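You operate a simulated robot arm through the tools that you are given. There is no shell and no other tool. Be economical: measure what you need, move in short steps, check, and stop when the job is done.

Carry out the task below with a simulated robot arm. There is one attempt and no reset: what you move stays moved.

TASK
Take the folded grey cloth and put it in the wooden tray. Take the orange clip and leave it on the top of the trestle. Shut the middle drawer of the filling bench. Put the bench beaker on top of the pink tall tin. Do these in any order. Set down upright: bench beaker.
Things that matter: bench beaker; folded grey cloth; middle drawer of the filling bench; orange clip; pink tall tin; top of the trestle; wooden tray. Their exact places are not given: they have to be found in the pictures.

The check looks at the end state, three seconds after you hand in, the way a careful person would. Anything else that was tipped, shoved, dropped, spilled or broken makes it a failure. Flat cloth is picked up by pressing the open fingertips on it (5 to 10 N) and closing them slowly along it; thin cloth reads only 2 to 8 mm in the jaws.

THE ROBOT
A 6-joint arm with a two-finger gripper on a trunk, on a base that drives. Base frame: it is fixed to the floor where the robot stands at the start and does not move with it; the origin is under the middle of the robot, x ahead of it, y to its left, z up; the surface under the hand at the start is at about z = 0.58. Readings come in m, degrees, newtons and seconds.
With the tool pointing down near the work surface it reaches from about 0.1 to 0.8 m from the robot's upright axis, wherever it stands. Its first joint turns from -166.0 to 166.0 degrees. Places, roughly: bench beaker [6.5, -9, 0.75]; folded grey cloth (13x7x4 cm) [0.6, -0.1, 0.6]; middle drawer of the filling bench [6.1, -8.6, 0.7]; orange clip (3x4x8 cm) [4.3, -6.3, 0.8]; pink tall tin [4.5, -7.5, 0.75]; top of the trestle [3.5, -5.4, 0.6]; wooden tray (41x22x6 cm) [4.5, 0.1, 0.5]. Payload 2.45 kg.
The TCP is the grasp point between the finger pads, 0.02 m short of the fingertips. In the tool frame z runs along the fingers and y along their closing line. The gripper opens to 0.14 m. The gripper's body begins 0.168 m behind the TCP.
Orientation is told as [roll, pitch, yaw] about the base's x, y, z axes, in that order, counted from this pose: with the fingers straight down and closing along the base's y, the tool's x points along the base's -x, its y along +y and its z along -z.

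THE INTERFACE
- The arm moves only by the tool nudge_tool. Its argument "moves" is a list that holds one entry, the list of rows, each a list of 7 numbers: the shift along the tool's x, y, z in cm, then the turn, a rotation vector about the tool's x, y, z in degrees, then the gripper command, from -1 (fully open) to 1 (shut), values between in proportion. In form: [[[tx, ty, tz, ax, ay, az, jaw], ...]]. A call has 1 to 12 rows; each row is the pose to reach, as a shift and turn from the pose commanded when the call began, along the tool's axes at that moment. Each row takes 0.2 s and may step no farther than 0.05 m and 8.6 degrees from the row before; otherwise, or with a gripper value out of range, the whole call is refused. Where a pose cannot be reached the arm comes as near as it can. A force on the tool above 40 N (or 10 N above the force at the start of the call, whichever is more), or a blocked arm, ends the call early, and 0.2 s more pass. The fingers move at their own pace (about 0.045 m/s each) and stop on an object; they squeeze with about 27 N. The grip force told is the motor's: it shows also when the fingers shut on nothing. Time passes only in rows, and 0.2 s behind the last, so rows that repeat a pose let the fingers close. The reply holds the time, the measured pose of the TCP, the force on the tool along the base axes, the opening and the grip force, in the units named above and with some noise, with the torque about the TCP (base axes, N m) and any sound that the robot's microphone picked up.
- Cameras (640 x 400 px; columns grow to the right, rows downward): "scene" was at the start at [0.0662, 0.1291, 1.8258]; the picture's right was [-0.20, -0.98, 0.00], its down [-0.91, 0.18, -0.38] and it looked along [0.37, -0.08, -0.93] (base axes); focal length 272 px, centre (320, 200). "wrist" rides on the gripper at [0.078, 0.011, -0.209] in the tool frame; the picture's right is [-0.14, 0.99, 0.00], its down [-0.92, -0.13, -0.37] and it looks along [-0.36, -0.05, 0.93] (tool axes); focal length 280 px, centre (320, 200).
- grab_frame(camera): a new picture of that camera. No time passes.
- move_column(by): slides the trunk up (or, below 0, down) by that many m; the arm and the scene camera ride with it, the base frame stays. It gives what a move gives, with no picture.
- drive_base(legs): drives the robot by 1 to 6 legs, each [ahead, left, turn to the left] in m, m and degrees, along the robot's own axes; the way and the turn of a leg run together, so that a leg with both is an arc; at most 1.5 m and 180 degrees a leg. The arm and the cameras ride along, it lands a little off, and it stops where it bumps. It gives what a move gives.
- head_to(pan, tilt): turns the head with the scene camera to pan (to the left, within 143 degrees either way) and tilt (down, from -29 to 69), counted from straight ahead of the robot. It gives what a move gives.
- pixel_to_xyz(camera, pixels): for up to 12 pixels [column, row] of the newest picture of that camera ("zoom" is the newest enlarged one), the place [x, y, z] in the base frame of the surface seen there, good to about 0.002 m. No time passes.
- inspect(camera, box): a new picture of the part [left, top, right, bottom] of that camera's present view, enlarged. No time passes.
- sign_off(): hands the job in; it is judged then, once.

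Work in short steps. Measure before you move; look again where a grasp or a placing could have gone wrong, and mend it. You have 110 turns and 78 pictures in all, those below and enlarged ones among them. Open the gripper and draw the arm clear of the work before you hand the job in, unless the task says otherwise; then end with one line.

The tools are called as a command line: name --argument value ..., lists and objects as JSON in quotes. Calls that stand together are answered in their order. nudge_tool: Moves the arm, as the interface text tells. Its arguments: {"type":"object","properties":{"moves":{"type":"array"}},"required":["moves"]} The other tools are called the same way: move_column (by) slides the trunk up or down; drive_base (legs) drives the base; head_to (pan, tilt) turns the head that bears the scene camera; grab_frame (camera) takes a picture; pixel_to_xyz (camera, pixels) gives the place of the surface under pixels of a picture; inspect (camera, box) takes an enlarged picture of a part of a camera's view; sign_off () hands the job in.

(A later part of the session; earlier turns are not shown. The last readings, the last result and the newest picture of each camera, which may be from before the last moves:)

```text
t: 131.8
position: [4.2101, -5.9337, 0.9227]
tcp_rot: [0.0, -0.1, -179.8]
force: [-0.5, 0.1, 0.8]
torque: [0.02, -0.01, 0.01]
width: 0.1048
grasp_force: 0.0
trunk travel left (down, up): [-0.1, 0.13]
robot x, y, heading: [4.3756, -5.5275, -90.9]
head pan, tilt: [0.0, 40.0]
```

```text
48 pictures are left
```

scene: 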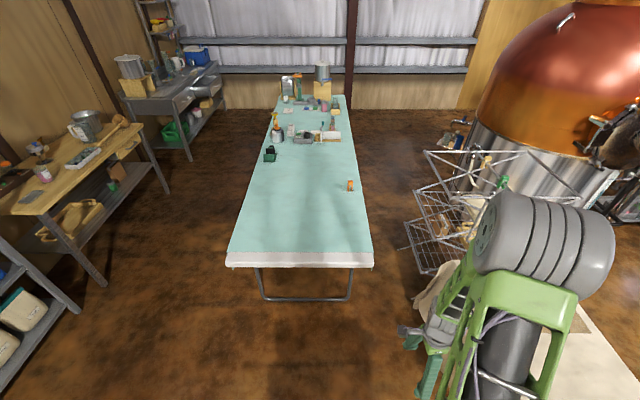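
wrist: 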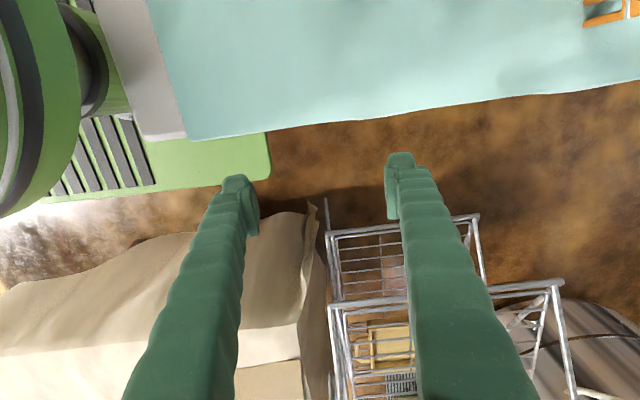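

One row was too long; I repeat with shorter steps.

nudge_tool --moves '[[[1.2, 4, 0, 0, 0, 0, -0.5], [2.4, 8, -0.5, 0, 0, 0, -0.5], [3.6, 12, -1, 0, 0, 0, -0.5], [4.8, 16, -1.5, 0, 0, 0, -0.5], [6, 20, -2, 0, 0, 0, -0.5], [7.2, 24, -2, 0, 0, 0, -0.5], [8.4, 28, -2, 0, 0, 0, -0.5], [9.6, 32, -2, 0, 0, 0, -0.5], [11, 34, -2, 0, 0, 0, -0.5]]]'

grab_frame --camera "wrist"

```text
t: 133.8
position: [4.3225, -6.2753, 0.9438]
tcp_rot: [0.1, 0.0, -179.8]
force: [-0.8, -0.1, 1.4]
torque: [0.0, -0.02, 0.0]
width: 0.1051
grasp_force: 0.1
trunk travel left (down, up): [-0.1, 0.13]
robot x, y, heading: [4.3788, -5.5269, -91.0]
head pan, tilt: [0.0, 40.0]
```

```text
47 pictures are left
```

wrist: 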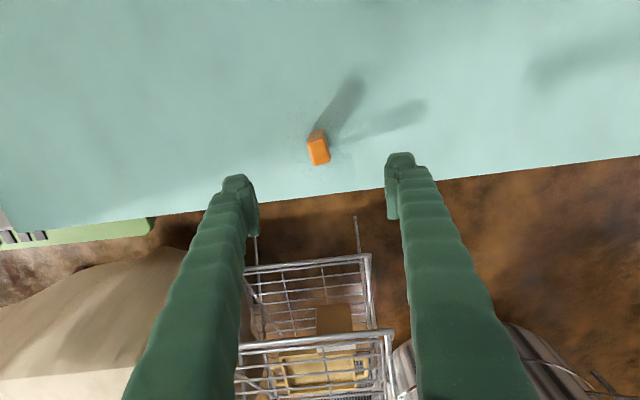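

inspect --camera "wrist" --box '[280, 110, 360, 180]'

pixel_to_xyz --camera "wrist" --pixels '[[318, 152], [309, 138], [325, 135], [328, 160], [314, 164], [350, 180]]'

```text
5.71 times, centred on (320, 145) of wrist
```

zoom: 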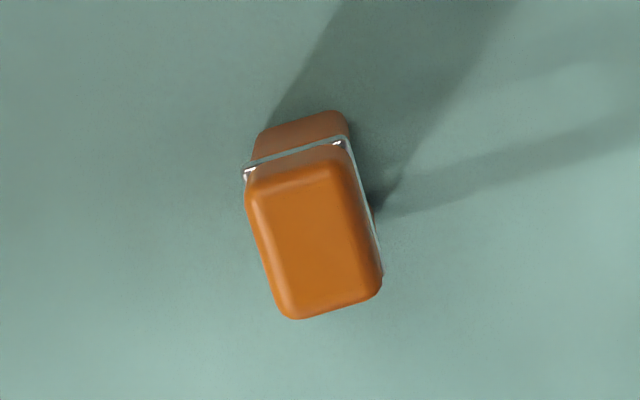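

```text
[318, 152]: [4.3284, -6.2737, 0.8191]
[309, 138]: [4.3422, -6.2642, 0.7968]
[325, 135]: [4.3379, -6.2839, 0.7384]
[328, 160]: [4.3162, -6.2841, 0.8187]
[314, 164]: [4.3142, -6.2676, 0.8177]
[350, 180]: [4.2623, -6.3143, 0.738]
```

The clip's top is at z 0.819, centred (4.328,-6.275), narrow across y and turned ~7°. I descend with jaws narrowed to about 7 cm to TCP z≈0.79.

nudge_tool --moves '[[[0.5, 0, 3, 0, 0, -3.5, -0.1], [0.5, 0, 6, 0, 0, -7, -0.1], [0.5, 0, 9, 0, 0, -7, -0.1], [0.5, 0, 12, 0, 0, -7, -0.1], [0.5, 0, 14, 0, 0, -7, -0.1], [0.5, 0, 15.2, 0, 0, -7, -0.1], [0.5, 0, 15.2, 0, 0, -7, -0.1]]]'

grab_frame --camera "wrist"

```text
t: 135.4
position: [4.3257, -6.2722, 0.7912]
tcp_rot: [0.0, 0.1, -172.8]
force: [0.1, -0.6, 0.0]
torque: [0.01, 0.0, -0.01]
width: 0.0768
grasp_force: 0.1
trunk travel left (down, up): [-0.1, 0.13]
robot x, y, heading: [4.3768, -5.5257, -91.0]
head pan, tilt: [0.0, 40.0]
```

```text
45 pictures are left
```

wrist: 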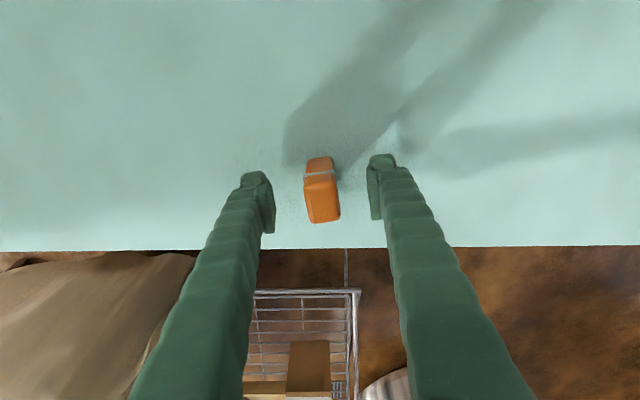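

The clip stands between the pads. I close slowly and lift.

nudge_tool --moves '[[[0, 0, 0, 0, 0, 0, 0.3], [0, 0, 0, 0, 0, 0, 0.6], [0, 0, 0, 0, 0, 0, 1], [0, 0, 0, 0, 0, 0, 1], [0, 0, 0, 0, 0, 0, 1], [0, 0, 0, 0, 0, 0, 1], [0, 0, -3, 0, 0, 0, 1], [0, 0, -7, 0, 0, 0, 1], [0, 0, -11, 0, 0, 0, 1], [0, 0, -15, 0, 0, 0, 1]]]'

grab_frame --camera "wrist"

head_to --pan -75 --tilt 50

grab_frame --camera "scene"

```text
t: 137.6
position: [4.325, -6.2696, 0.9409]
tcp_rot: [0.0, -0.1, -172.8]
force: [0.0, -0.7, -0.4]
torque: [-0.01, 0.0, 0.01]
width: 0.0224
grasp_force: 27.4
trunk travel left (down, up): [-0.1, 0.13]
robot x, y, heading: [4.3763, -5.5271, -91.1]
head pan, tilt: [0.0, 40.0]
```

```text
44 pictures are left
```

wrist: 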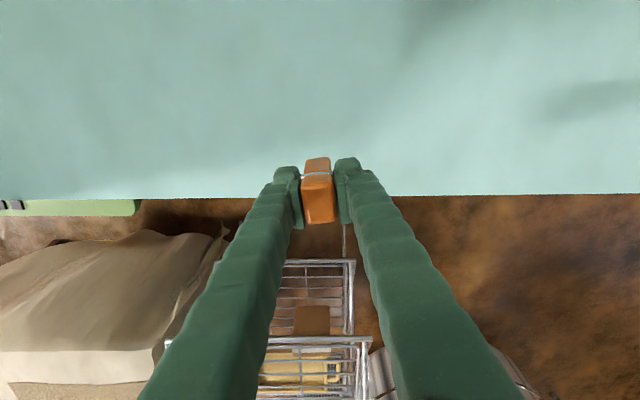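

```text
t: 139.0
position: [4.3238, -6.2707, 0.9401]
tcp_rot: [0.0, 0.0, -172.8]
force: [0.0, 0.0, -0.6]
torque: [-0.03, 0.02, 0.0]
width: 0.0225
grasp_force: 27.3
trunk travel left (down, up): [-0.1, 0.13]
robot x, y, heading: [4.3763, -5.5261, -91.0]
head pan, tilt: [-75.0, 50.0]
```

```text
43 pictures are left
```

scene: 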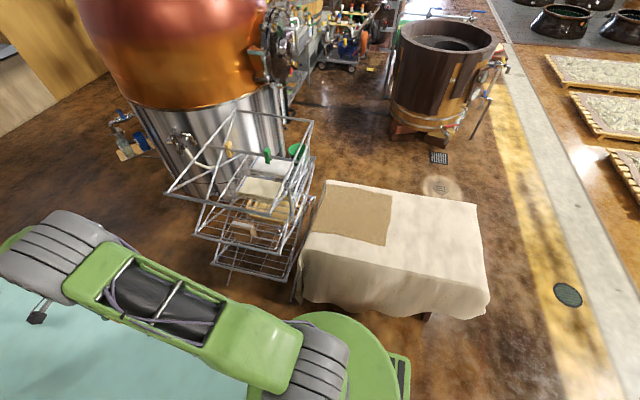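

The clip is held (22 mm). I measure the trestle top and the wire rack beside it.

pixel_to_xyz --camera "scene" --pixels '[[430, 240], [400, 255], [350, 240], [350, 215], [470, 255], [310, 225], [300, 130], [305, 165], [395, 275], [330, 190], [385, 242], [420, 215]]'

```text
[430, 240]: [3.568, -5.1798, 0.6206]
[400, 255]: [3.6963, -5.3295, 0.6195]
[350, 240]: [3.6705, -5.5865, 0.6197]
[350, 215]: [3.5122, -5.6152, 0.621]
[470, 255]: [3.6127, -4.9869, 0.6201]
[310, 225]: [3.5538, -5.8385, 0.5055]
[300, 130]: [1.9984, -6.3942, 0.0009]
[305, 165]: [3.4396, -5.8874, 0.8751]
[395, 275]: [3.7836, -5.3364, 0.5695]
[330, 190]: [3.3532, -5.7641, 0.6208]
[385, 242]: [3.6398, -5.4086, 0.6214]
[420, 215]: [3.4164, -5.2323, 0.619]
```

I place the clip at about (3.65,-5.32). To avoid the wire rack I first draw the arm back toward the robot, then swing to the trestle.

nudge_tool --moves '[[[-0.9, -4.1, 0, 0, 0, 0, 1], [-1.8, -8.2, 0, 0, 0, 0, 1], [-2.7, -12.3, 0, 0, 0, 0, 1], [-3.6, -16.4, 0, 0, 0, 0, 1], [-4.5, -20.5, 0, 0, 0, 0, 1], [-5.4, -24.6, 0, 0, 0, 0, 1], [-6.3, -28.7, 0, 0, 0, 0, 1], [-7.2, -32.8, 0, 0, 0, 0, 1], [-7.9, -36.4, 0, 0, 0, 0, 1]]]'

nudge_tool --moves '[[[-2, -4, 0, 0, 0, 0, 1], [-4, -8, 0, 0, 0, 0, 1], [-6, -12, 0, 0, 0, 0, 1], [-8, -16, 0, 0, 0, 0, 1], [-10, -20, 0, 0, 0, 0, 1], [-12, -24, 0, 0, 0, 0, 1], [-14, -28, 0, 0, 0, 0, 1], [-16, -32, 0, 0, 0, 0, 1], [-18, -36, 0, 0, 0, 0, 1], [-20.2, -39.8, 0, 0, 0, 0, 1]]]'

```text
t: 141.0
position: [4.2013, -5.924, 0.943]
tcp_rot: [0.0, 0.0, -172.8]
force: [-0.3, 0.1, 0.2]
torque: [-0.01, -0.05, 0.02]
width: 0.0222
grasp_force: 26.3
trunk travel left (down, up): [-0.1, 0.13]
robot x, y, heading: [4.3739, -5.5284, -90.8]
head pan, tilt: [-75.0, 50.0]
```

```text
t: 143.2
position: [3.9515, -5.5524, 0.9418]
tcp_rot: [0.0, 0.0, -172.8]
force: [-0.4, 0.8, -1.5]
torque: [0.01, 0.01, 0.0]
width: 0.0224
grasp_force: 26.8
trunk travel left (down, up): [-0.1, 0.13]
robot x, y, heading: [4.3736, -5.5301, -90.7]
head pan, tilt: [-75.0, 50.0]
```

Good. I continue out over the trestle and lower halfway.

nudge_tool --moves '[[[-3, -3, 0, 0, 0, 0, 1], [-6, -6, 0, 0, 0, 0, 1], [-9, -9, 0, 0, 0, 0, 1], [-12, -12, 0, 0, 0, 0, 1], [-15, -15, 0, 0, 0, 0, 1], [-18, -18, 0, 0, 0, 0, 1], [-21, -21, 0, 0, 0, 0, 1], [-24, -24, 0, 0, 0, 0, 1], [-26.9, -26.6, 0, 0, 0, 0, 1], [-26.9, -26.6, 4.5, 0, 0, 0, 1], [-26.9, -26.6, 9, 0, 0, 0, 1], [-26.9, -26.6, 13, 0, 0, 0, 1]]]'

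grab_frame --camera "wrist"

```text
t: 145.8
position: [3.6513, -5.3214, 0.8092]
tcp_rot: [0.0, 0.0, -172.8]
force: [0.4, 0.5, 1.0]
torque: [0.0, -0.01, 0.0]
width: 0.0224
grasp_force: 27.0
trunk travel left (down, up): [-0.1, 0.13]
robot x, y, heading: [4.3752, -5.5288, -90.9]
head pan, tilt: [-75.0, 50.0]
```

```text
42 pictures are left
```

wrist: 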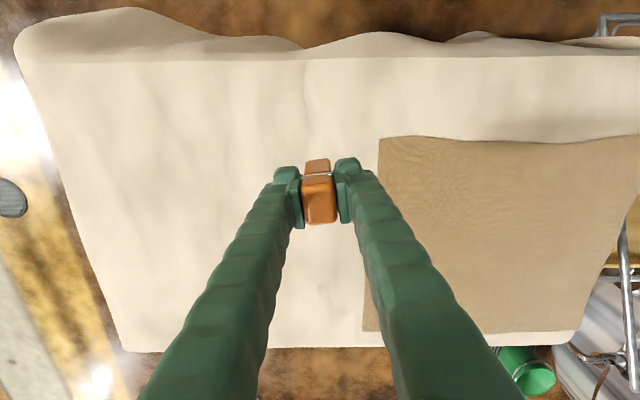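

The clip hangs over bare trestle cloth, clear of the mat. I lower to TCP z≈0.676 watching force.

nudge_tool --moves '[[[0, 0, 4, 0, 0, 0, 1], [0, 0, 8, 0, 0, 0, 1], [0, 0, 11, 0, 0, 0, 1], [0, 0, 12.5, 0, 0, 0, 1], [0, 0, 13.2, 0, 0, 0, 1], [0, 0, 13.4, 0, 0, 0, 1], [0, 0, 13.4, 0, 0, 0, 1]]]'

```text
t: 147.4
position: [3.6702, -5.3312, 0.6887]
tcp_rot: [0.0, -0.1, -172.8]
force: [-0.7, -0.2, -0.4]
torque: [0.03, 0.0, 0.0]
width: 0.0225
grasp_force: 26.7
out of reach, approached as far as the arm can: row 2, 3, 4, 5, 6, 7
trunk travel left (down, up): [-0.1, 0.13]
robot x, y, heading: [4.3738, -5.5285, -91.1]
head pan, tilt: [-75.0, 50.0]
```

The arm is at its reach limit at z 0.689, so I lower the trunk by 12 mm to bring the clip onto the surface.

move_column --by -0.012

grab_frame --camera "wrist"

```text
t: 148.0
position: [3.6712, -5.3315, 0.6761]
tcp_rot: [0.1, 0.0, -172.8]
force: [-0.5, 0.5, 0.5]
torque: [0.0, -0.03, -0.02]
width: 0.0228
grasp_force: 26.7
trunk travel left (down, up): [-0.088, 0.142]
robot x, y, heading: [4.3764, -5.5235, -91.1]
head pan, tilt: [-75.0, 50.0]
```

```text
41 pictures are left
```

wrist: 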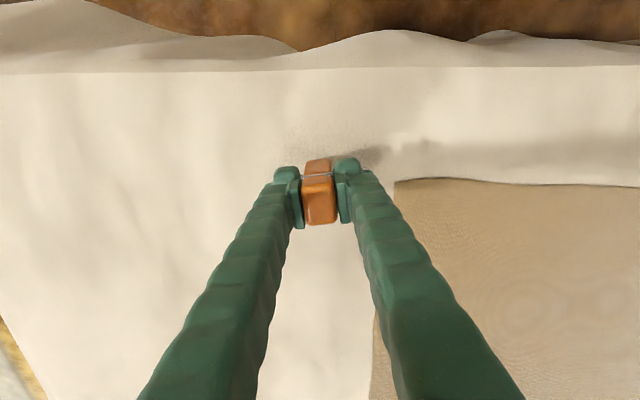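

About 2–3 mm remain; I lower the trunk 2.5 mm more.

move_column --by -0.0025

nudge_tool --moves '[[[0, 0, 0, 0, 0, 0, 1]]]'

```text
t: 148.6
position: [3.6696, -5.3312, 0.675]
tcp_rot: [0.0, 0.0, -172.8]
force: [-0.4, 0.6, -0.7]
torque: [0.01, 0.0, 0.02]
width: 0.0222
grasp_force: 27.1
trunk travel left (down, up): [-0.086, 0.144]
robot x, y, heading: [4.376, -5.5265, -91.1]
head pan, tilt: [-75.0, 50.0]
```

```text
t: 149.0
position: [3.6711, -5.3302, 0.6749]
tcp_rot: [-0.1, 0.0, -172.8]
force: [-0.5, -0.2, -0.3]
torque: [-0.02, 0.0, 0.0]
width: 0.0223
grasp_force: 27.0
trunk travel left (down, up): [-0.086, 0.144]
robot x, y, heading: [4.3768, -5.5297, -90.9]
head pan, tilt: [-75.0, 50.0]
```

No contact yet; another 3 mm down.

move_column --by -0.003

```text
t: 149.5
position: [3.67, -5.3322, 0.6724]
tcp_rot: [0.0, 0.0, -172.8]
force: [3.0, -0.3, 7.7]
torque: [0.0, -0.14, 0.03]
width: 0.0225
grasp_force: 26.9
trunk travel left (down, up): [-0.082, 0.147]
robot x, y, heading: [4.3775, -5.5312, -91.2]
head pan, tilt: [-75.0, 50.0]
```

Contact at 7.7 N. I open gently and then raise straight up.

nudge_tool --moves '[[[0, 0, 0, 0, 0, 0, 0.5], [0, 0, 0, 0, 0, 0, 0.2], [0, 0, 0, 0, 0, 0, 0.0], [0, 0, 0, 0, 0, 0, 0.0], [0, 0, 0, 0, 0, 0, 0.0]]]'

grab_frame --camera "wrist"

```text
t: 150.7
position: [3.6692, -5.3306, 0.6707]
tcp_rot: [0.0, 0.0, -172.8]
force: [0.3, 0.4, -0.6]
torque: [-0.03, -0.03, -0.04]
width: 0.0699
grasp_force: 0.1
trunk travel left (down, up): [-0.082, 0.147]
robot x, y, heading: [4.3708, -5.5272, -91.1]
head pan, tilt: [-75.0, 50.0]
```

```text
40 pictures are left
```

wrist: 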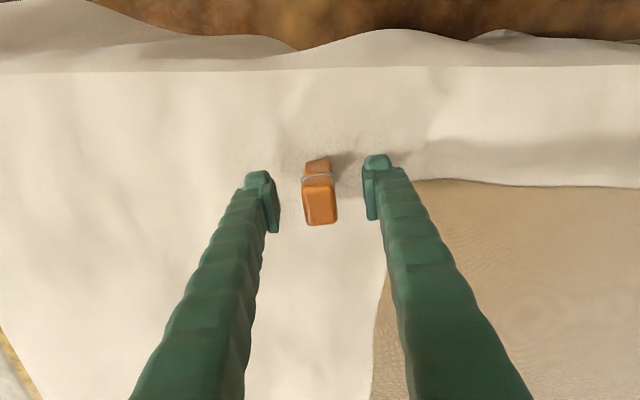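

The clip stands upright on its own. I raise with the trunk (purely vertical), then fold the arm back.

move_column --by 0.14

nudge_tool --moves '[[[0, 0, -3, 0, 0, 0, 0], [0, 0, -6, 0, 0, 0, 0], [3, 3, -8, 0, 0, 0, 0], [6, 6, -8, 0, 0, 0, 0], [9, 9, -8, 0, 0, 0, 0], [12, 12, -8, 0, 0, 0, 0], [15, 15, -8, 0, 0, 0, 0], [18, 18, -8, 0, 0, 0, 0], [21, 21, -8, 0, 0, 0, 0], [24, 24, -8, 0, 0, 0, 0], [26, 26, -8, 0, 0, 0, 0]]]'

grab_frame --camera "scene"

```text
t: 152.3
position: [3.6698, -5.3325, 0.8108]
tcp_rot: [0.0, 0.1, -172.8]
force: [-0.8, 0.8, -0.1]
torque: [0.01, 0.0, -0.03]
width: 0.0699
grasp_force: 0.1
trunk travel left (down, up): [-0.223, 0.007]
robot x, y, heading: [4.3759, -5.5279, -91.1]
head pan, tilt: [-75.0, 50.0]
```

```text
t: 154.8
position: [3.9625, -5.5603, 0.8943]
tcp_rot: [-0.1, 0.0, -172.8]
force: [1.2, -0.9, 0.4]
torque: [0.02, 0.02, 0.01]
width: 0.07
grasp_force: 0.0
trunk travel left (down, up): [-0.223, 0.007]
robot x, y, heading: [4.3754, -5.5257, -91.2]
head pan, tilt: [-75.0, 50.0]
```

```text
39 pictures are left
```

scene: 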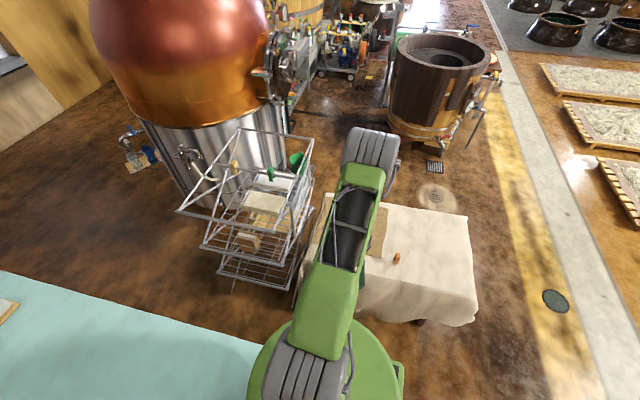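

The clip is on the trestle at (397,258). I bring the arm back to the front-folded pose.

nudge_tool --moves '[[[2, 4, -1, 0, 0, 0, 0], [4, 8, -2, 0, 0, 0, 0], [6, 12, -3, 0, 0, 0, 0], [8, 16, -4, 0, 0, 0, 0], [10, 20, -5, 0, 0, 0, 0], [12, 24, -5, 0, 0, 0, 0], [14, 28, -5, 0, 0, 0, 0], [16, 32, -5, 0, 0, 0, 0], [18, 35, -5, 0, 0, 0, 0], [20, 38, -5, 0, 0, 0, 0]]]'

drive_base --legs '[[-0.85, 0, 1]]'

head_to --pan 25 --tilt 25

grab_frame --camera "scene"

```text
t: 156.9
position: [4.2083, -5.908, 0.9426]
tcp_rot: [-0.1, 0.0, -172.9]
force: [-0.2, -0.8, 0.0]
torque: [-0.01, 0.01, 0.0]
width: 0.0699
grasp_force: 0.1
trunk travel left (down, up): [-0.223, 0.007]
robot x, y, heading: [4.3769, -5.529, -90.9]
head pan, tilt: [-75.0, 50.0]
```

```text
t: 161.4
position: [4.2219, -5.0607, 0.9431]
tcp_rot: [0.0, -0.1, -173.6]
force: [0.5, -0.6, 0.0]
torque: [-0.05, 0.01, 0.0]
width: 0.0699
grasp_force: 0.0
trunk travel left (down, up): [-0.223, 0.007]
robot x, y, heading: [4.3975, -4.6803, -91.9]
head pan, tilt: [-75.0, 50.0]
```

```text
t: 163.2
position: [4.2227, -5.0619, 0.9419]
tcp_rot: [0.0, 0.0, -173.5]
force: [0.2, -0.6, -0.3]
torque: [-0.02, 0.01, 0.0]
width: 0.07
grasp_force: 0.0
trunk travel left (down, up): [-0.223, 0.007]
robot x, y, heading: [4.4001, -4.6862, -91.5]
head pan, tilt: [25.0, 25.0]
```

```text
38 pictures are left
```

scene: 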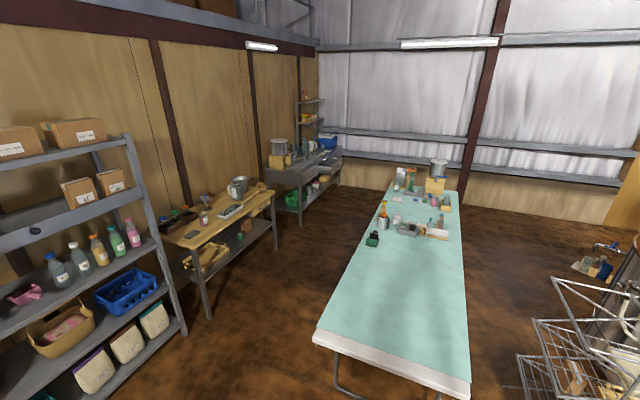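

The filling bench is the grey one at the far left (305,170). I go left into the lane at x≈5.55 and then south.

drive_base --legs '[[0, 0, 1.5], [0, 1.15, 0], [1.3, 0, 0], [1.0, 0, 0]]'

head_to --pan 15 --tilt 30

grab_frame --camera "scene"

```text
t: 184.8
position: [5.4274, -7.3439, 0.9428]
tcp_rot: [0.0, 0.0, -171.3]
force: [0.9, -0.4, 0.5]
torque: [0.01, 0.0, 0.01]
width: 0.0699
grasp_force: 0.0
trunk travel left (down, up): [-0.223, 0.007]
robot x, y, heading: [5.5884, -6.9569, -89.3]
head pan, tilt: [25.0, 25.0]
```

```text
t: 185.5
position: [5.427, -7.344, 0.9416]
tcp_rot: [-0.1, -0.1, -171.3]
force: [0.6, 0.3, -0.1]
torque: [-0.01, 0.03, -0.02]
width: 0.07
grasp_force: 0.0
trunk travel left (down, up): [-0.223, 0.007]
robot x, y, heading: [5.5863, -6.9592, -89.4]
head pan, tilt: [15.0, 30.0]
```

```text
37 pictures are left
```

scene: 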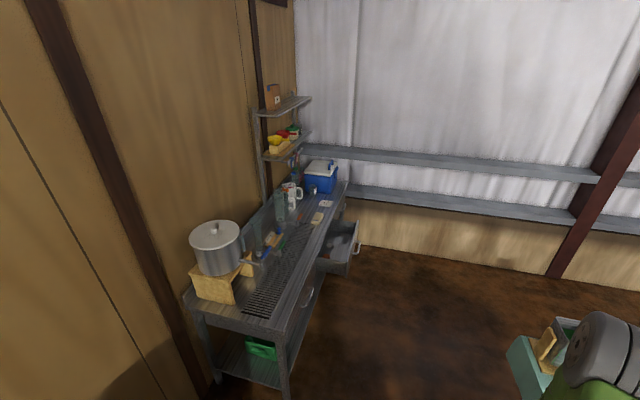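

An open drawer is visible at (340,245). I zoom on the bench.

inspect --camera "scene" --box '[230, 140, 390, 330]'

pixel_to_xyz --camera "scene" --pixels '[[285, 325], [330, 185], [346, 185], [355, 245], [345, 270], [330, 262], [345, 235], [308, 298], [285, 395], [355, 225], [335, 270], [283, 215]]'

```text
2.11 times, centred on (310, 235) of scene
```

zoom: 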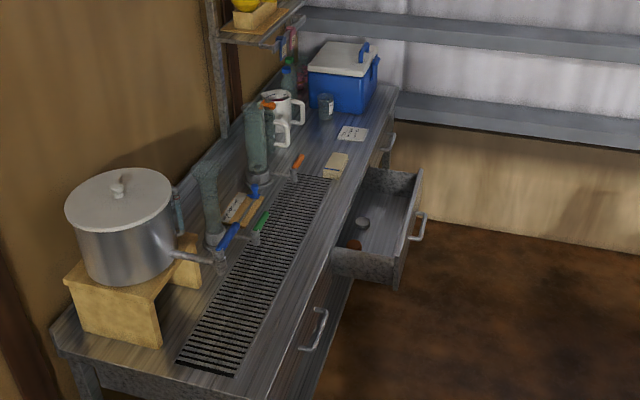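

```text
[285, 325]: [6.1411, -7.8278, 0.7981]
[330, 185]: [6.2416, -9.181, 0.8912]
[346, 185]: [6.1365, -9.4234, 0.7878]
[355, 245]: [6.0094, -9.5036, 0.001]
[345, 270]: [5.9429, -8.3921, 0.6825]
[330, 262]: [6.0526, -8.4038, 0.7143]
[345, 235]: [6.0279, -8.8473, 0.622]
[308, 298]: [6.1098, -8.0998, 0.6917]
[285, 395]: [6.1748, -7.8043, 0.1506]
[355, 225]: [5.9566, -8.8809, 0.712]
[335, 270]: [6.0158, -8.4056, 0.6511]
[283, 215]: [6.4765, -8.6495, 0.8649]
```

The open drawer is the middle of three; its front is at x≈5.94 (bench front x≈6.14), y -8.40 to -8.88. I drive alongside and turn to face the bench.

drive_base --legs '[[1.5, -0.05, 0], [0, -0.12, 0], [0, 0, 89.5]]'

head_to --pan -5 --tilt 45

grab_frame --camera "scene"

```text
refused: leg 1 is longer than a leg can be; nothing moved
```

```text
t: 186.3
position: [5.4278, -7.3437, 0.9425]
tcp_rot: [-0.1, 0.0, -171.4]
force: [-0.3, -0.2, -0.7]
torque: [-0.02, -0.05, 0.0]
width: 0.07
grasp_force: 0.0
trunk travel left (down, up): [-0.223, 0.007]
robot x, y, heading: [5.5859, -6.9591, -89.4]
head pan, tilt: [-5.0, 45.0]
```

```text
35 pictures are left
```

scene: 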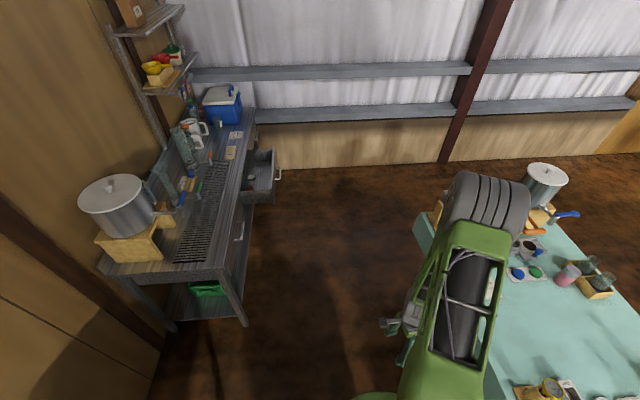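

The first leg was too long; I repeat with shorter legs.

drive_base --legs '[[1.4, 0, 0], [0.15, -0.1, 0], [0, 0, 89.5]]'

grab_frame --camera "scene"

```text
t: 198.3
position: [5.8423, -8.698, 0.9418]
tcp_rot: [0.0, -0.1, -84.0]
force: [-0.8, -0.4, 0.2]
torque: [-0.03, 0.04, -0.01]
width: 0.0698
grasp_force: 0.1
trunk travel left (down, up): [-0.223, 0.007]
robot x, y, heading: [5.4675, -8.5213, -2.5]
head pan, tilt: [-5.0, 45.0]
```

```text
34 pictures are left
```

scene: 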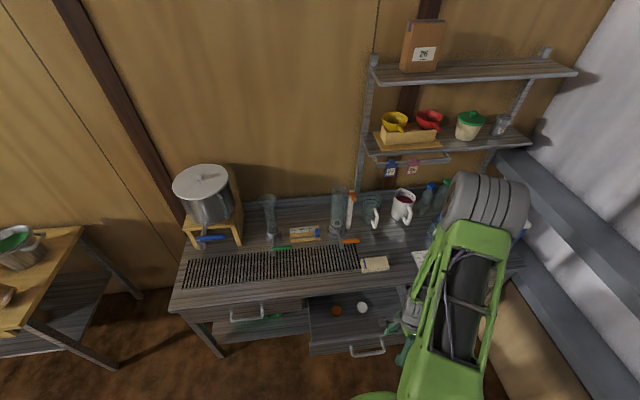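

I zoom on the bench items and measure the drawer front and candidate beakers.

inspect --camera "scene" --box '[240, 160, 460, 370]'

pixel_to_xyz --camera "scene" --pixels '[[370, 210], [402, 200], [340, 210], [310, 350], [375, 343], [368, 350], [330, 348], [372, 230], [345, 320], [250, 310], [330, 293], [390, 337]]'

grab_frame --camera "wrist"

```text
1.90 times, centred on (350, 265) of scene
```

zoom: 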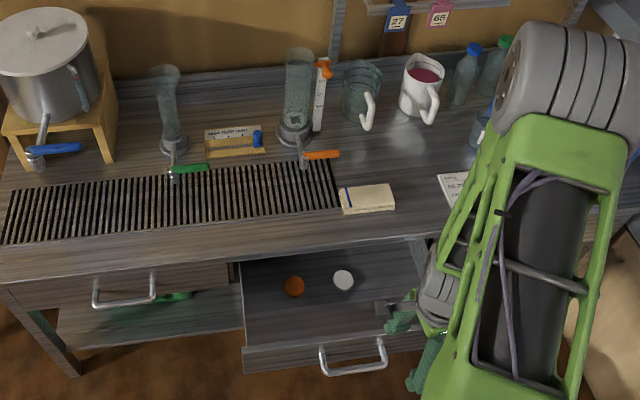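

```text
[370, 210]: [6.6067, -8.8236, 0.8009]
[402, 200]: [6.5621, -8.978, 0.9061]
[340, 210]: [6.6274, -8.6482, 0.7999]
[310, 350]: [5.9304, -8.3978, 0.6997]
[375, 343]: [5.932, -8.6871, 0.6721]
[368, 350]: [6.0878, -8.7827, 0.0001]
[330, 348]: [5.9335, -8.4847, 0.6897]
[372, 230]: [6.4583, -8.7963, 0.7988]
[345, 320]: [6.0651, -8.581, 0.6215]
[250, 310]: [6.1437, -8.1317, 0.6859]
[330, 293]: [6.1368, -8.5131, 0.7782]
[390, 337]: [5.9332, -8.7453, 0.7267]
```

```text
32 pictures are left
```

wrist: 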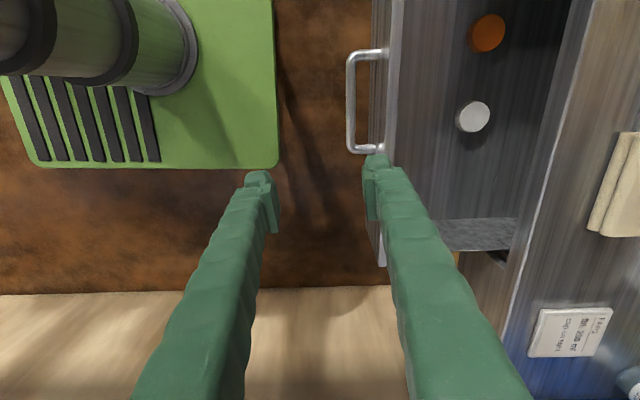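

I measure the drawer handle in the wrist view; I plan to push on the handle bar with closed fingers.

pixel_to_xyz --camera "wrist" --pixels '[[350, 100], [350, 70], [351, 130], [380, 52], [370, 150], [385, 20], [382, 255], [396, 100]]'

```text
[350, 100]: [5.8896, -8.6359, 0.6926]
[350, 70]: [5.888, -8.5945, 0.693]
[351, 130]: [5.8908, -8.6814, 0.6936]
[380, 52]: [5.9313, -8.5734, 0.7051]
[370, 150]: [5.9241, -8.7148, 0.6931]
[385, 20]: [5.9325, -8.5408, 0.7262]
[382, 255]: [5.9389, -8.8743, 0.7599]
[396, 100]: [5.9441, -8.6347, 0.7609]
```

The handle bar is at x≈5.885, y -8.58…-8.71, z≈0.69. I close the jaws, line up at y≈-8.645 and go down in front of the handle.

nudge_tool --moves '[[[1.5, -0.3, 0, 0, 0, 0, 1], [3, -0.5, 0, 0, 0, 0, 1], [4.5, -0.5, 0, 0, 0, 0, 1], [5.3, -0.5, 0, 0, 0, 0, 1], [5.3, -0.5, 4, 0, 0, 0, 1], [5.3, -0.5, 8, 0, 0, 0, 1], [5.3, -0.5, 12, 0, 0, 0, 1], [5.3, -0.5, 16, 0, 0, 0, 1], [5.3, -0.5, 20, 0, 0, 0, 1], [5.3, -0.5, 24, 0, 0, 0, 1], [5.3, -0.5, 26.2, 0, 0, 0, 1]]]'

grab_frame --camera "wrist"

```text
t: 200.7
position: [5.8295, -8.6436, 0.6812]
tcp_rot: [0.0, 0.0, -83.9]
force: [0.2, -0.4, -0.4]
torque: [0.01, 0.03, -0.02]
width: 0.0002
grasp_force: 27.2
trunk travel left (down, up): [-0.223, 0.007]
robot x, y, heading: [5.4663, -8.521, -2.2]
head pan, tilt: [-5.0, 45.0]
```

```text
31 pictures are left
```

wrist: 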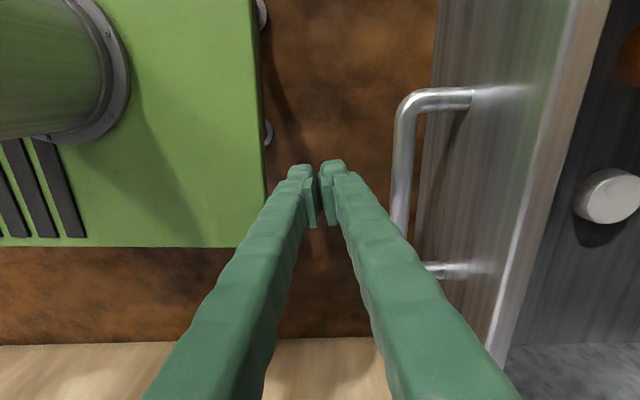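

The fingers stand just before the handle. I push along +x, first 19 cm.

nudge_tool --moves '[[[-0.2, 2, 0, 0, 0, 0, 1], [-0.4, 4, 0, 0, 0, 0, 1], [-0.6, 5.5, 0, 0, 0, 0, 1], [-0.7, 7, 0, 0, 0, 0, 1], [-0.9, 9, 0, 0, 0, 0, 1], [-1.1, 11, 0, 0, 0, 0, 1], [-1.3, 13, 0, 0, 0, 0, 1], [-1.5, 15, 0, 0, 0, 0, 1], [-1.7, 17, 0, 0, 0, 0, 1], [-1.9, 19, 0, 0, 0, 0, 1]]]'

```text
t: 202.9
position: [6.0234, -8.6466, 0.681]
tcp_rot: [0.0, 0.0, -84.0]
force: [0.6, 1.3, -0.5]
torque: [0.0, -0.02, -0.01]
width: 0.0002
grasp_force: 26.5
trunk travel left (down, up): [-0.223, 0.007]
robot x, y, heading: [5.4675, -8.5236, -2.0]
head pan, tilt: [-5.0, 45.0]
```

grab_frame --camera "wrist"

```text
30 pictures are left
```

wrist: 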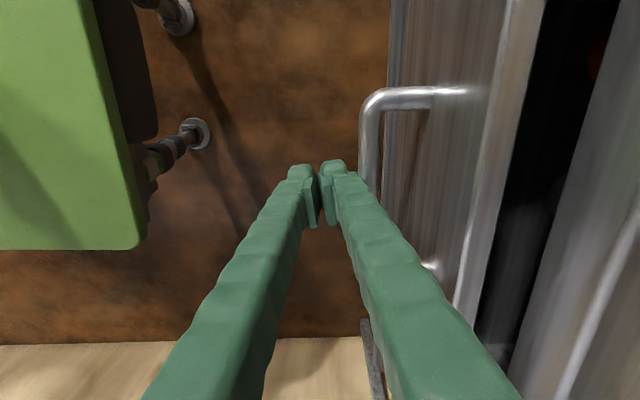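

The drawer moves with the push, with a gap still left at the right. I push on in small steps until it stops.

nudge_tool --moves '[[[-0.1, 1, 0, 0, 0, 0, 1], [-0.2, 2, 0, 0, 0, 0, 1], [-0.3, 3, 0, 0, 0, 0, 1], [-0.4, 3.7, 0, 0, 0, 0, 1], [-0.5, 4.4, 0, 0, 0, 0, 1], [-0.5, 5, 0, 0, 0, 0, 1], [-0.5, 5.5, 0, 0, 0, 0, 1], [-0.6, 6, 0, 0, 0, 0, 1], [-0.6, 6.4, 0, 0, 0, 0, 1], [-0.6, 6.8, 0, 0, 0, 0, 1]]]'

grab_frame --camera "wrist"

```text
t: 204.7
position: [6.0688, -8.6438, 0.6767]
tcp_rot: [-1.2, 0.5, -84.0]
force: [-7.2, 0.3, 0.2]
torque: [-0.03, -0.03, -0.06]
width: 0.0
grasp_force: 27.4
trunk travel left (down, up): [-0.223, 0.007]
robot x, y, heading: [5.4662, -8.5212, -2.3]
head pan, tilt: [-5.0, 45.0]
stopped in row 8: the force on the tool passed its limit at 44 N (the readings are from after the stop); the commanded pose is now the measured one
```

```text
29 pictures are left
```

wrist: 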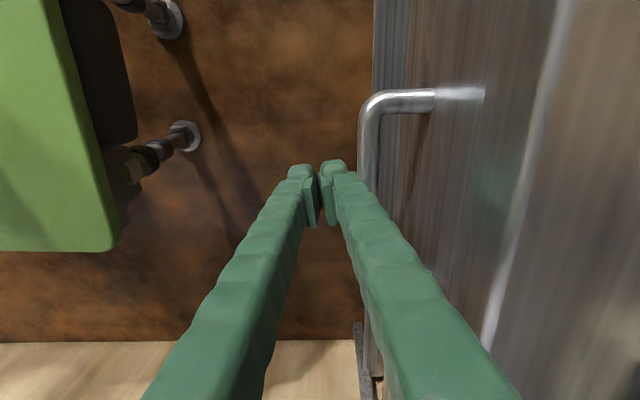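

The drawer hit its stop at 44 N and the gap is gone. I back off and rise, straightening the small tilt.

nudge_tool --moves '[[[0, -4, 0, 0, 0, 0, 1], [0, -8, 0, -0.5, 1.2, 0, 1], [0, -10, -4, -0.5, 1.2, 0, 1], [0, -12, -8, -0.5, 1.2, 0, 1], [0, -15, -12, -0.5, 1.2, 0, 1], [0, -18, -16, -0.5, 1.2, 0, 1], [0, -20, -20, -0.5, 1.2, 0, 1], [0, -22, -24, -0.5, 1.2, 0, 1], [0, -24, -28, -0.5, 1.2, 0, 1]]]'

drive_base --legs '[[0, 0, 2.2], [0, -0.45, 0]]'

head_to --pan 10 --tilt 40

grab_frame --camera "scene"

```text
t: 206.7
position: [5.8342, -8.6705, 0.9643]
tcp_rot: [-0.2, 1.5, -84.2]
force: [-0.1, 0.7, -1.0]
torque: [-0.02, -0.06, 0.0]
width: 0.0
grasp_force: 26.9
out of reach, approached as far as the arm can: row 5
trunk travel left (down, up): [-0.223, 0.007]
robot x, y, heading: [5.4635, -8.5213, -2.5]
head pan, tilt: [-5.0, 45.0]
```

```text
t: 211.5
position: [5.8411, -9.1062, 0.9636]
tcp_rot: [-0.4, 1.5, -82.1]
force: [1.2, -0.2, 0.5]
torque: [0.03, 0.02, 0.01]
width: 0.0001
grasp_force: 27.3
trunk travel left (down, up): [-0.223, 0.007]
robot x, y, heading: [5.4623, -8.9686, -0.2]
head pan, tilt: [-5.0, 45.0]
```

```text
t: 212.3
position: [5.8407, -9.1034, 0.9629]
tcp_rot: [-0.3, 1.5, -82.1]
force: [0.8, 0.4, -0.3]
torque: [0.05, 0.0, -0.02]
width: 0.0002
grasp_force: 26.2
trunk travel left (down, up): [-0.223, 0.007]
robot x, y, heading: [5.4676, -8.9677, -0.0]
head pan, tilt: [10.0, 40.0]
```

```text
28 pictures are left
```

scene: 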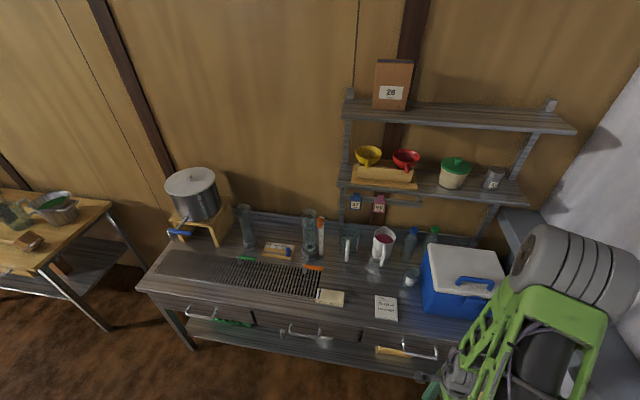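

All drawers look flush. I zoom on the row of vessels to identify the beaker.

inspect --camera "scene" --box '[280, 200, 460, 340]'

pixel_to_xyz --camera "scene" --pixels '[[410, 280], [350, 240], [383, 245], [495, 180], [330, 331], [240, 315], [415, 353], [411, 270]]'

```text
2.86 times, centred on (370, 270) of scene
```

zoom: 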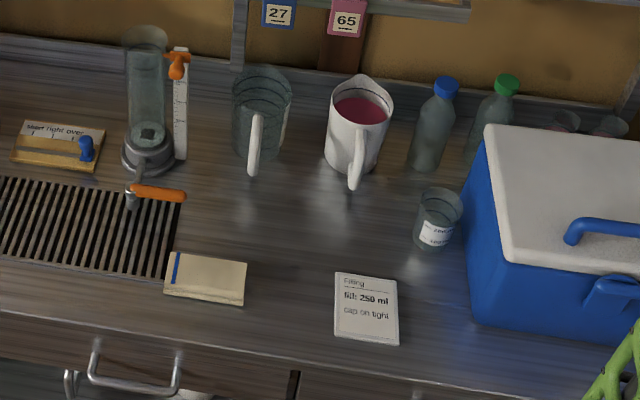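

```text
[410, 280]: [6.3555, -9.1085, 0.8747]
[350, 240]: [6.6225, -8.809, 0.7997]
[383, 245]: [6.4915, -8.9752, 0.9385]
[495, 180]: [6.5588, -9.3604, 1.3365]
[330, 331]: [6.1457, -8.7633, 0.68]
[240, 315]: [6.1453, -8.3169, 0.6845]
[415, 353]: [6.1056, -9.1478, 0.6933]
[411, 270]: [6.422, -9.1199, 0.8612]
```

A small labelled glass stands at (410,277). I zoom closer to read its label, and check behind the cooler.

inspect --camera "scene" --box '[385, 225, 465, 300]'

pixel_to_xyz --camera "zoom" --pixels '[[160, 345], [210, 325], [220, 425], [245, 400], [165, 430], [265, 330], [290, 380]]'

```text
5.33 times, centred on (425, 262) of scene
```

zoom: 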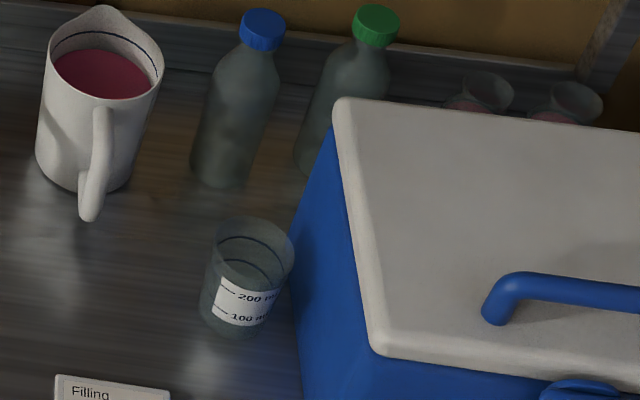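

```text
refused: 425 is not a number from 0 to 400
```

That graduated glass (100/200 ml) is the bench beaker. I measure its rim, base and the cooler.

pixel_to_xyz --camera "zoom" --pixels '[[213, 240], [240, 310], [268, 320], [235, 332], [290, 255], [330, 200], [300, 330], [345, 110], [205, 320], [250, 285], [190, 360], [375, 345]]'

head_to --pan 0 --tilt 30

```text
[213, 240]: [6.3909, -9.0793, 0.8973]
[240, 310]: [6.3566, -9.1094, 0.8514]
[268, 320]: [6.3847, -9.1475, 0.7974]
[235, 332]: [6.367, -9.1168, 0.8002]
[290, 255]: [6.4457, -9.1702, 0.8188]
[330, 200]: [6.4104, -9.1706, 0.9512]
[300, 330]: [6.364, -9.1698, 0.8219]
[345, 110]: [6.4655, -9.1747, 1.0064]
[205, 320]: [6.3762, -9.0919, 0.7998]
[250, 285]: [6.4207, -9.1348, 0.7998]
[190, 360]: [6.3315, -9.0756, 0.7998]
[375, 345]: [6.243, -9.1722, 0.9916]
```

```text
t: 213.0
position: [5.8417, -9.1065, 0.963]
tcp_rot: [-0.3, 1.6, -82.1]
force: [-0.3, 0.1, 0.2]
torque: [-0.01, 0.03, -0.01]
width: 0.0001
grasp_force: 27.1
trunk travel left (down, up): [-0.223, 0.007]
robot x, y, heading: [5.4633, -8.9714, -0.4]
head pan, tilt: [0.0, 30.0]
```

Beaker: centre ≈(6.39,-9.11), ~7 cm wide, z 0.80–0.897; the cooler's side is at y -9.17. I open the jaws, remove the tilt and drive 0.27 m nearer.

nudge_tool --moves '[[[0, 0, -2, -0.3, -1.5, 0, -0.2], [0, 0, -4, -0.3, -1.5, 0, -0.5], [0, 0, -6, -0.3, -1.5, 0, -0.5], [0, 0, -6, -0.3, -1.5, 0, -0.5], [0, 0, -6, -0.3, -1.5, 0, -0.5]]]'

drive_base --legs '[[0.27, 0, 0.4]]'

grab_frame --camera "wrist"

```text
t: 214.2
position: [5.8383, -9.1038, 1.0231]
tcp_rot: [-0.1, -0.6, -82.1]
force: [0.0, -0.7, 0.7]
torque: [0.0, -0.04, 0.01]
width: 0.1047
grasp_force: 0.5
trunk travel left (down, up): [-0.223, 0.007]
robot x, y, heading: [5.4656, -8.9685, -0.2]
head pan, tilt: [0.0, 30.0]
```

```text
t: 216.1
position: [6.1068, -9.0992, 1.023]
tcp_rot: [0.0, -0.7, -81.4]
force: [0.5, 0.3, -0.7]
torque: [0.0, 0.06, -0.03]
width: 0.105
grasp_force: 0.2
trunk travel left (down, up): [-0.223, 0.007]
robot x, y, heading: [5.729, -8.9695, 0.6]
head pan, tilt: [0.0, 30.0]
```

```text
25 pictures are left
```

wrist: 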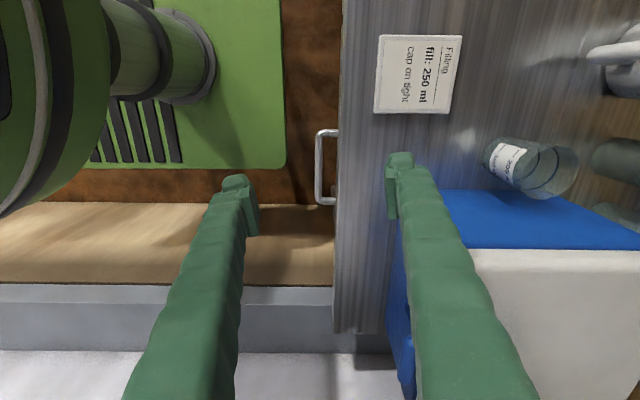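

The beaker is at (530,168) to the right. I move toward it at this height, squaring the hand to the bench.

nudge_tool --moves '[[[-0.6, 4, 0, 0, 0.7, 2, -0.5], [-1.3, 8, 0, 0, 0.7, 4, -0.5], [-2, 12, 0, 0, 0.7, 6, -0.5], [-2.6, 16, 0, 0, 0.7, 8, -0.5], [-3.3, 20, 0, 0, 0.7, 8, -0.5], [-3.9, 24, 0, 0, 0.7, 8, -0.5], [-4.5, 28, 0, 0, 0.7, 8, -0.5], [-4.5, 28, 0, 0, 0.7, 8, -0.5]]]'

grab_frame --camera "wrist"

```text
t: 217.9
position: [6.3602, -9.0927, 1.0015]
tcp_rot: [1.7, -7.1, -89.5]
force: [-0.9, -0.5, 0.2]
torque: [0.04, -0.02, 0.0]
width: 0.1054
grasp_force: 0.1
out of reach, approached as far as the arm can: row 1, 2, 3, 4, 5, 6, 7, 8
trunk travel left (down, up): [-0.223, 0.007]
robot x, y, heading: [5.7267, -8.9714, 0.3]
head pan, tilt: [0.0, 30.0]
```

```text
24 pictures are left
```

wrist: 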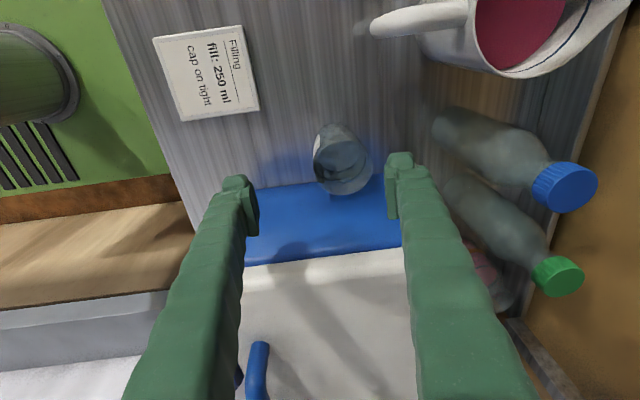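

The arm only got there tilted by 7°. I test with a small downward move and no added turn to see what the commanded pose does.

nudge_tool --moves '[[[0, 0, 1, 0, 0, 0, -0.5], [0, 0, 2, 0, 0, 0, -0.5], [0, 0, 3, 0, 0, 0, -0.5]]]'

```text
t: 218.7
position: [6.3614, -9.0984, 0.9716]
tcp_rot: [1.7, -7.1, -89.5]
force: [-0.3, 1.3, -0.9]
torque: [-0.01, 0.01, -0.01]
width: 0.105
grasp_force: 0.1
trunk travel left (down, up): [-0.223, 0.007]
robot x, y, heading: [5.7261, -8.9684, 0.4]
head pan, tilt: [0.0, 30.0]
```

The pose is now adoptable, so I undo the tilt and shift to over the beaker.

nudge_tool --moves '[[[0, 1, 0, 0.8, 3.5, 0, -0.5], [-0.4, 2, 0, 1.7, 7.1, 0, -0.5], [-0.8, 2.9, 0, 1.7, 7.1, 0, -0.5], [-0.8, 2.9, 0, 1.7, 7.1, 0, -0.5]]]'

grab_frame --camera "wrist"

```text
t: 219.7
position: [6.3609, -9.1008, 0.9601]
tcp_rot: [1.7, -6.4, -89.5]
force: [0.0, 0.1, -0.2]
torque: [0.03, 0.0, 0.0]
width: 0.1049
grasp_force: 0.1
out of reach, approached as far as the arm can: row 1, 2, 3, 4
trunk travel left (down, up): [-0.223, 0.007]
robot x, y, heading: [5.7329, -8.9649, 0.4]
head pan, tilt: [0.0, 30.0]
```

```text
23 pictures are left
```

wrist: 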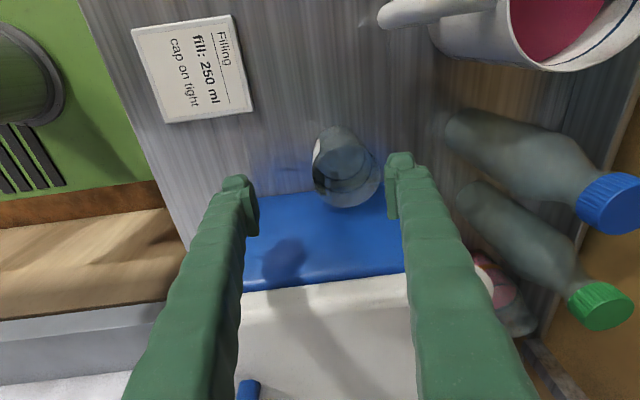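

This looks like a wrist singularity (forearm nearly vertical with the trunk high). I raise the arm 13 cm, then lower the trunk by 13 cm, so the forearm lies flatter, and then straighten the hand.

nudge_tool --moves '[[[0, 0, -4, 0, 0, 0, -0.5], [0, 0, -8, 0, 0, 0, -0.5], [0, 0, -12, 0, 0, 0, -0.5], [0, 0, -15, 0, 0, 0, -0.5]]]'

move_column --by -0.13

nudge_tool --moves '[[[0, 0, 0, 0, 3.2, 0, -0.5], [0, 0, 0, 1.7, 6.4, 0, -0.5], [0, 0, 0, 1.7, 6.4, 0, -0.5]]]'

```text
t: 220.7
position: [6.3472, -9.0821, 1.1052]
tcp_rot: [2.2, -8.8, -89.6]
force: [0.3, 0.4, -0.1]
torque: [-0.02, -0.02, 0.02]
width: 0.1051
grasp_force: 0.0
out of reach, approached as far as the arm can: row 2, 3, 4
trunk travel left (down, up): [-0.223, 0.007]
robot x, y, heading: [5.7291, -8.9672, 0.4]
head pan, tilt: [0.0, 30.0]
```

```text
t: 222.3
position: [6.3479, -9.082, 0.9743]
tcp_rot: [2.2, -8.9, -89.7]
force: [-0.1, -0.1, 0.1]
torque: [0.04, -0.01, -0.01]
width: 0.1051
grasp_force: 0.1
trunk travel left (down, up): [-0.093, 0.137]
robot x, y, heading: [5.7301, -8.9662, 0.3]
head pan, tilt: [0.0, 30.0]
```

```text
t: 223.1
position: [6.3483, -9.0824, 0.9734]
tcp_rot: [2.3, -8.8, -89.6]
force: [0.4, -0.2, 0.7]
torque: [0.0, 0.02, -0.01]
width: 0.1049
grasp_force: 0.0
out of reach, approached as far as the arm can: row 1, 2, 3
trunk travel left (down, up): [-0.093, 0.137]
robot x, y, heading: [5.7309, -8.9659, 0.3]
head pan, tilt: [0.0, 30.0]
```

Straightening fails only at this yaw, which suggests a wrist-turn limit. I turn the hand back to about yaw -75° while removing the tilt.

nudge_tool --moves '[[[0, 0, 0, 0, 0, -7, -0.5], [0, 0, 0, 0.5, 3, -14, -0.5], [0, 0, 0, 1.5, 7, -16, -0.5], [0, 0, 0, 2, 9, -16, -0.5], [0, 0, 0, 2, 9, -16, -0.5]]]'

```text
t: 224.3
position: [6.3391, -9.0809, 0.9658]
tcp_rot: [-0.2, -8.7, -75.4]
force: [0.5, 1.1, -0.2]
torque: [0.02, 0.0, -0.03]
width: 0.1051
grasp_force: 0.1
out of reach, approached as far as the arm can: row 2, 3, 4, 5
trunk travel left (down, up): [-0.093, 0.137]
robot x, y, heading: [5.7331, -8.967, 0.3]
head pan, tilt: [0.0, 30.0]
```

Yaw was free, but the tilt stayed, so a different joint limits. I look at the arm itself with the scene camera.

head_to --pan -15 --tilt 50

grab_frame --camera "scene"

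```text
t: 225.1
position: [6.3383, -9.0811, 0.9644]
tcp_rot: [-0.2, -8.7, -75.4]
force: [0.0, 0.6, 0.1]
torque: [-0.02, 0.02, 0.0]
width: 0.1048
grasp_force: 0.1
trunk travel left (down, up): [-0.093, 0.137]
robot x, y, heading: [5.7312, -8.9668, 0.5]
head pan, tilt: [-15.0, 50.0]
```

```text
22 pictures are left
```

scene: 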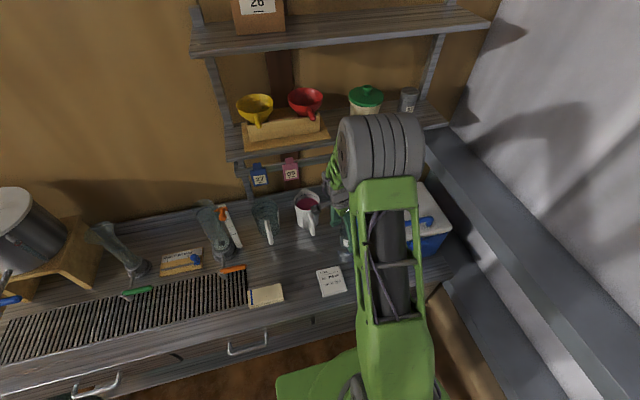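

The tilt shrinks as the forearm steepens: the forearm-roll joint seems to have flipped near the drawer and sits at its end. I back away and unwind it in free space: first drive back and fold.

drive_base --legs '[[-0.4, 0, 0]]'

nudge_tool --moves '[[[0, -3, 0, 0, 0, 5, -0.5], [0.5, -6, 0, 0, 0, 10, -0.5], [1.5, -9, 0, 0, 0, 15, -0.5], [2, -12, 0, 0, 0, 15, -0.5], [2.5, -15, 0, 0, 0, 15, -0.5], [3, -18, 0, 0, 0, 15, -0.5]]]'

```text
t: 227.6
position: [5.9371, -9.0852, 0.9659]
tcp_rot: [-0.2, -8.7, -75.5]
force: [1.0, 0.1, 0.1]
torque: [-0.01, -0.03, 0.03]
width: 0.105
grasp_force: 0.1
trunk travel left (down, up): [-0.093, 0.137]
robot x, y, heading: [5.3298, -8.974, 0.4]
head pan, tilt: [-15.0, 50.0]
```

```text
t: 229.0
position: [5.7578, -9.1003, 0.9628]
tcp_rot: [2.2, -8.4, -90.6]
force: [-0.5, 0.0, 0.1]
torque: [0.02, -0.02, 0.02]
width: 0.105
grasp_force: 0.1
trunk travel left (down, up): [-0.093, 0.137]
robot x, y, heading: [5.3269, -8.9692, 0.5]
head pan, tilt: [-15.0, 50.0]
```

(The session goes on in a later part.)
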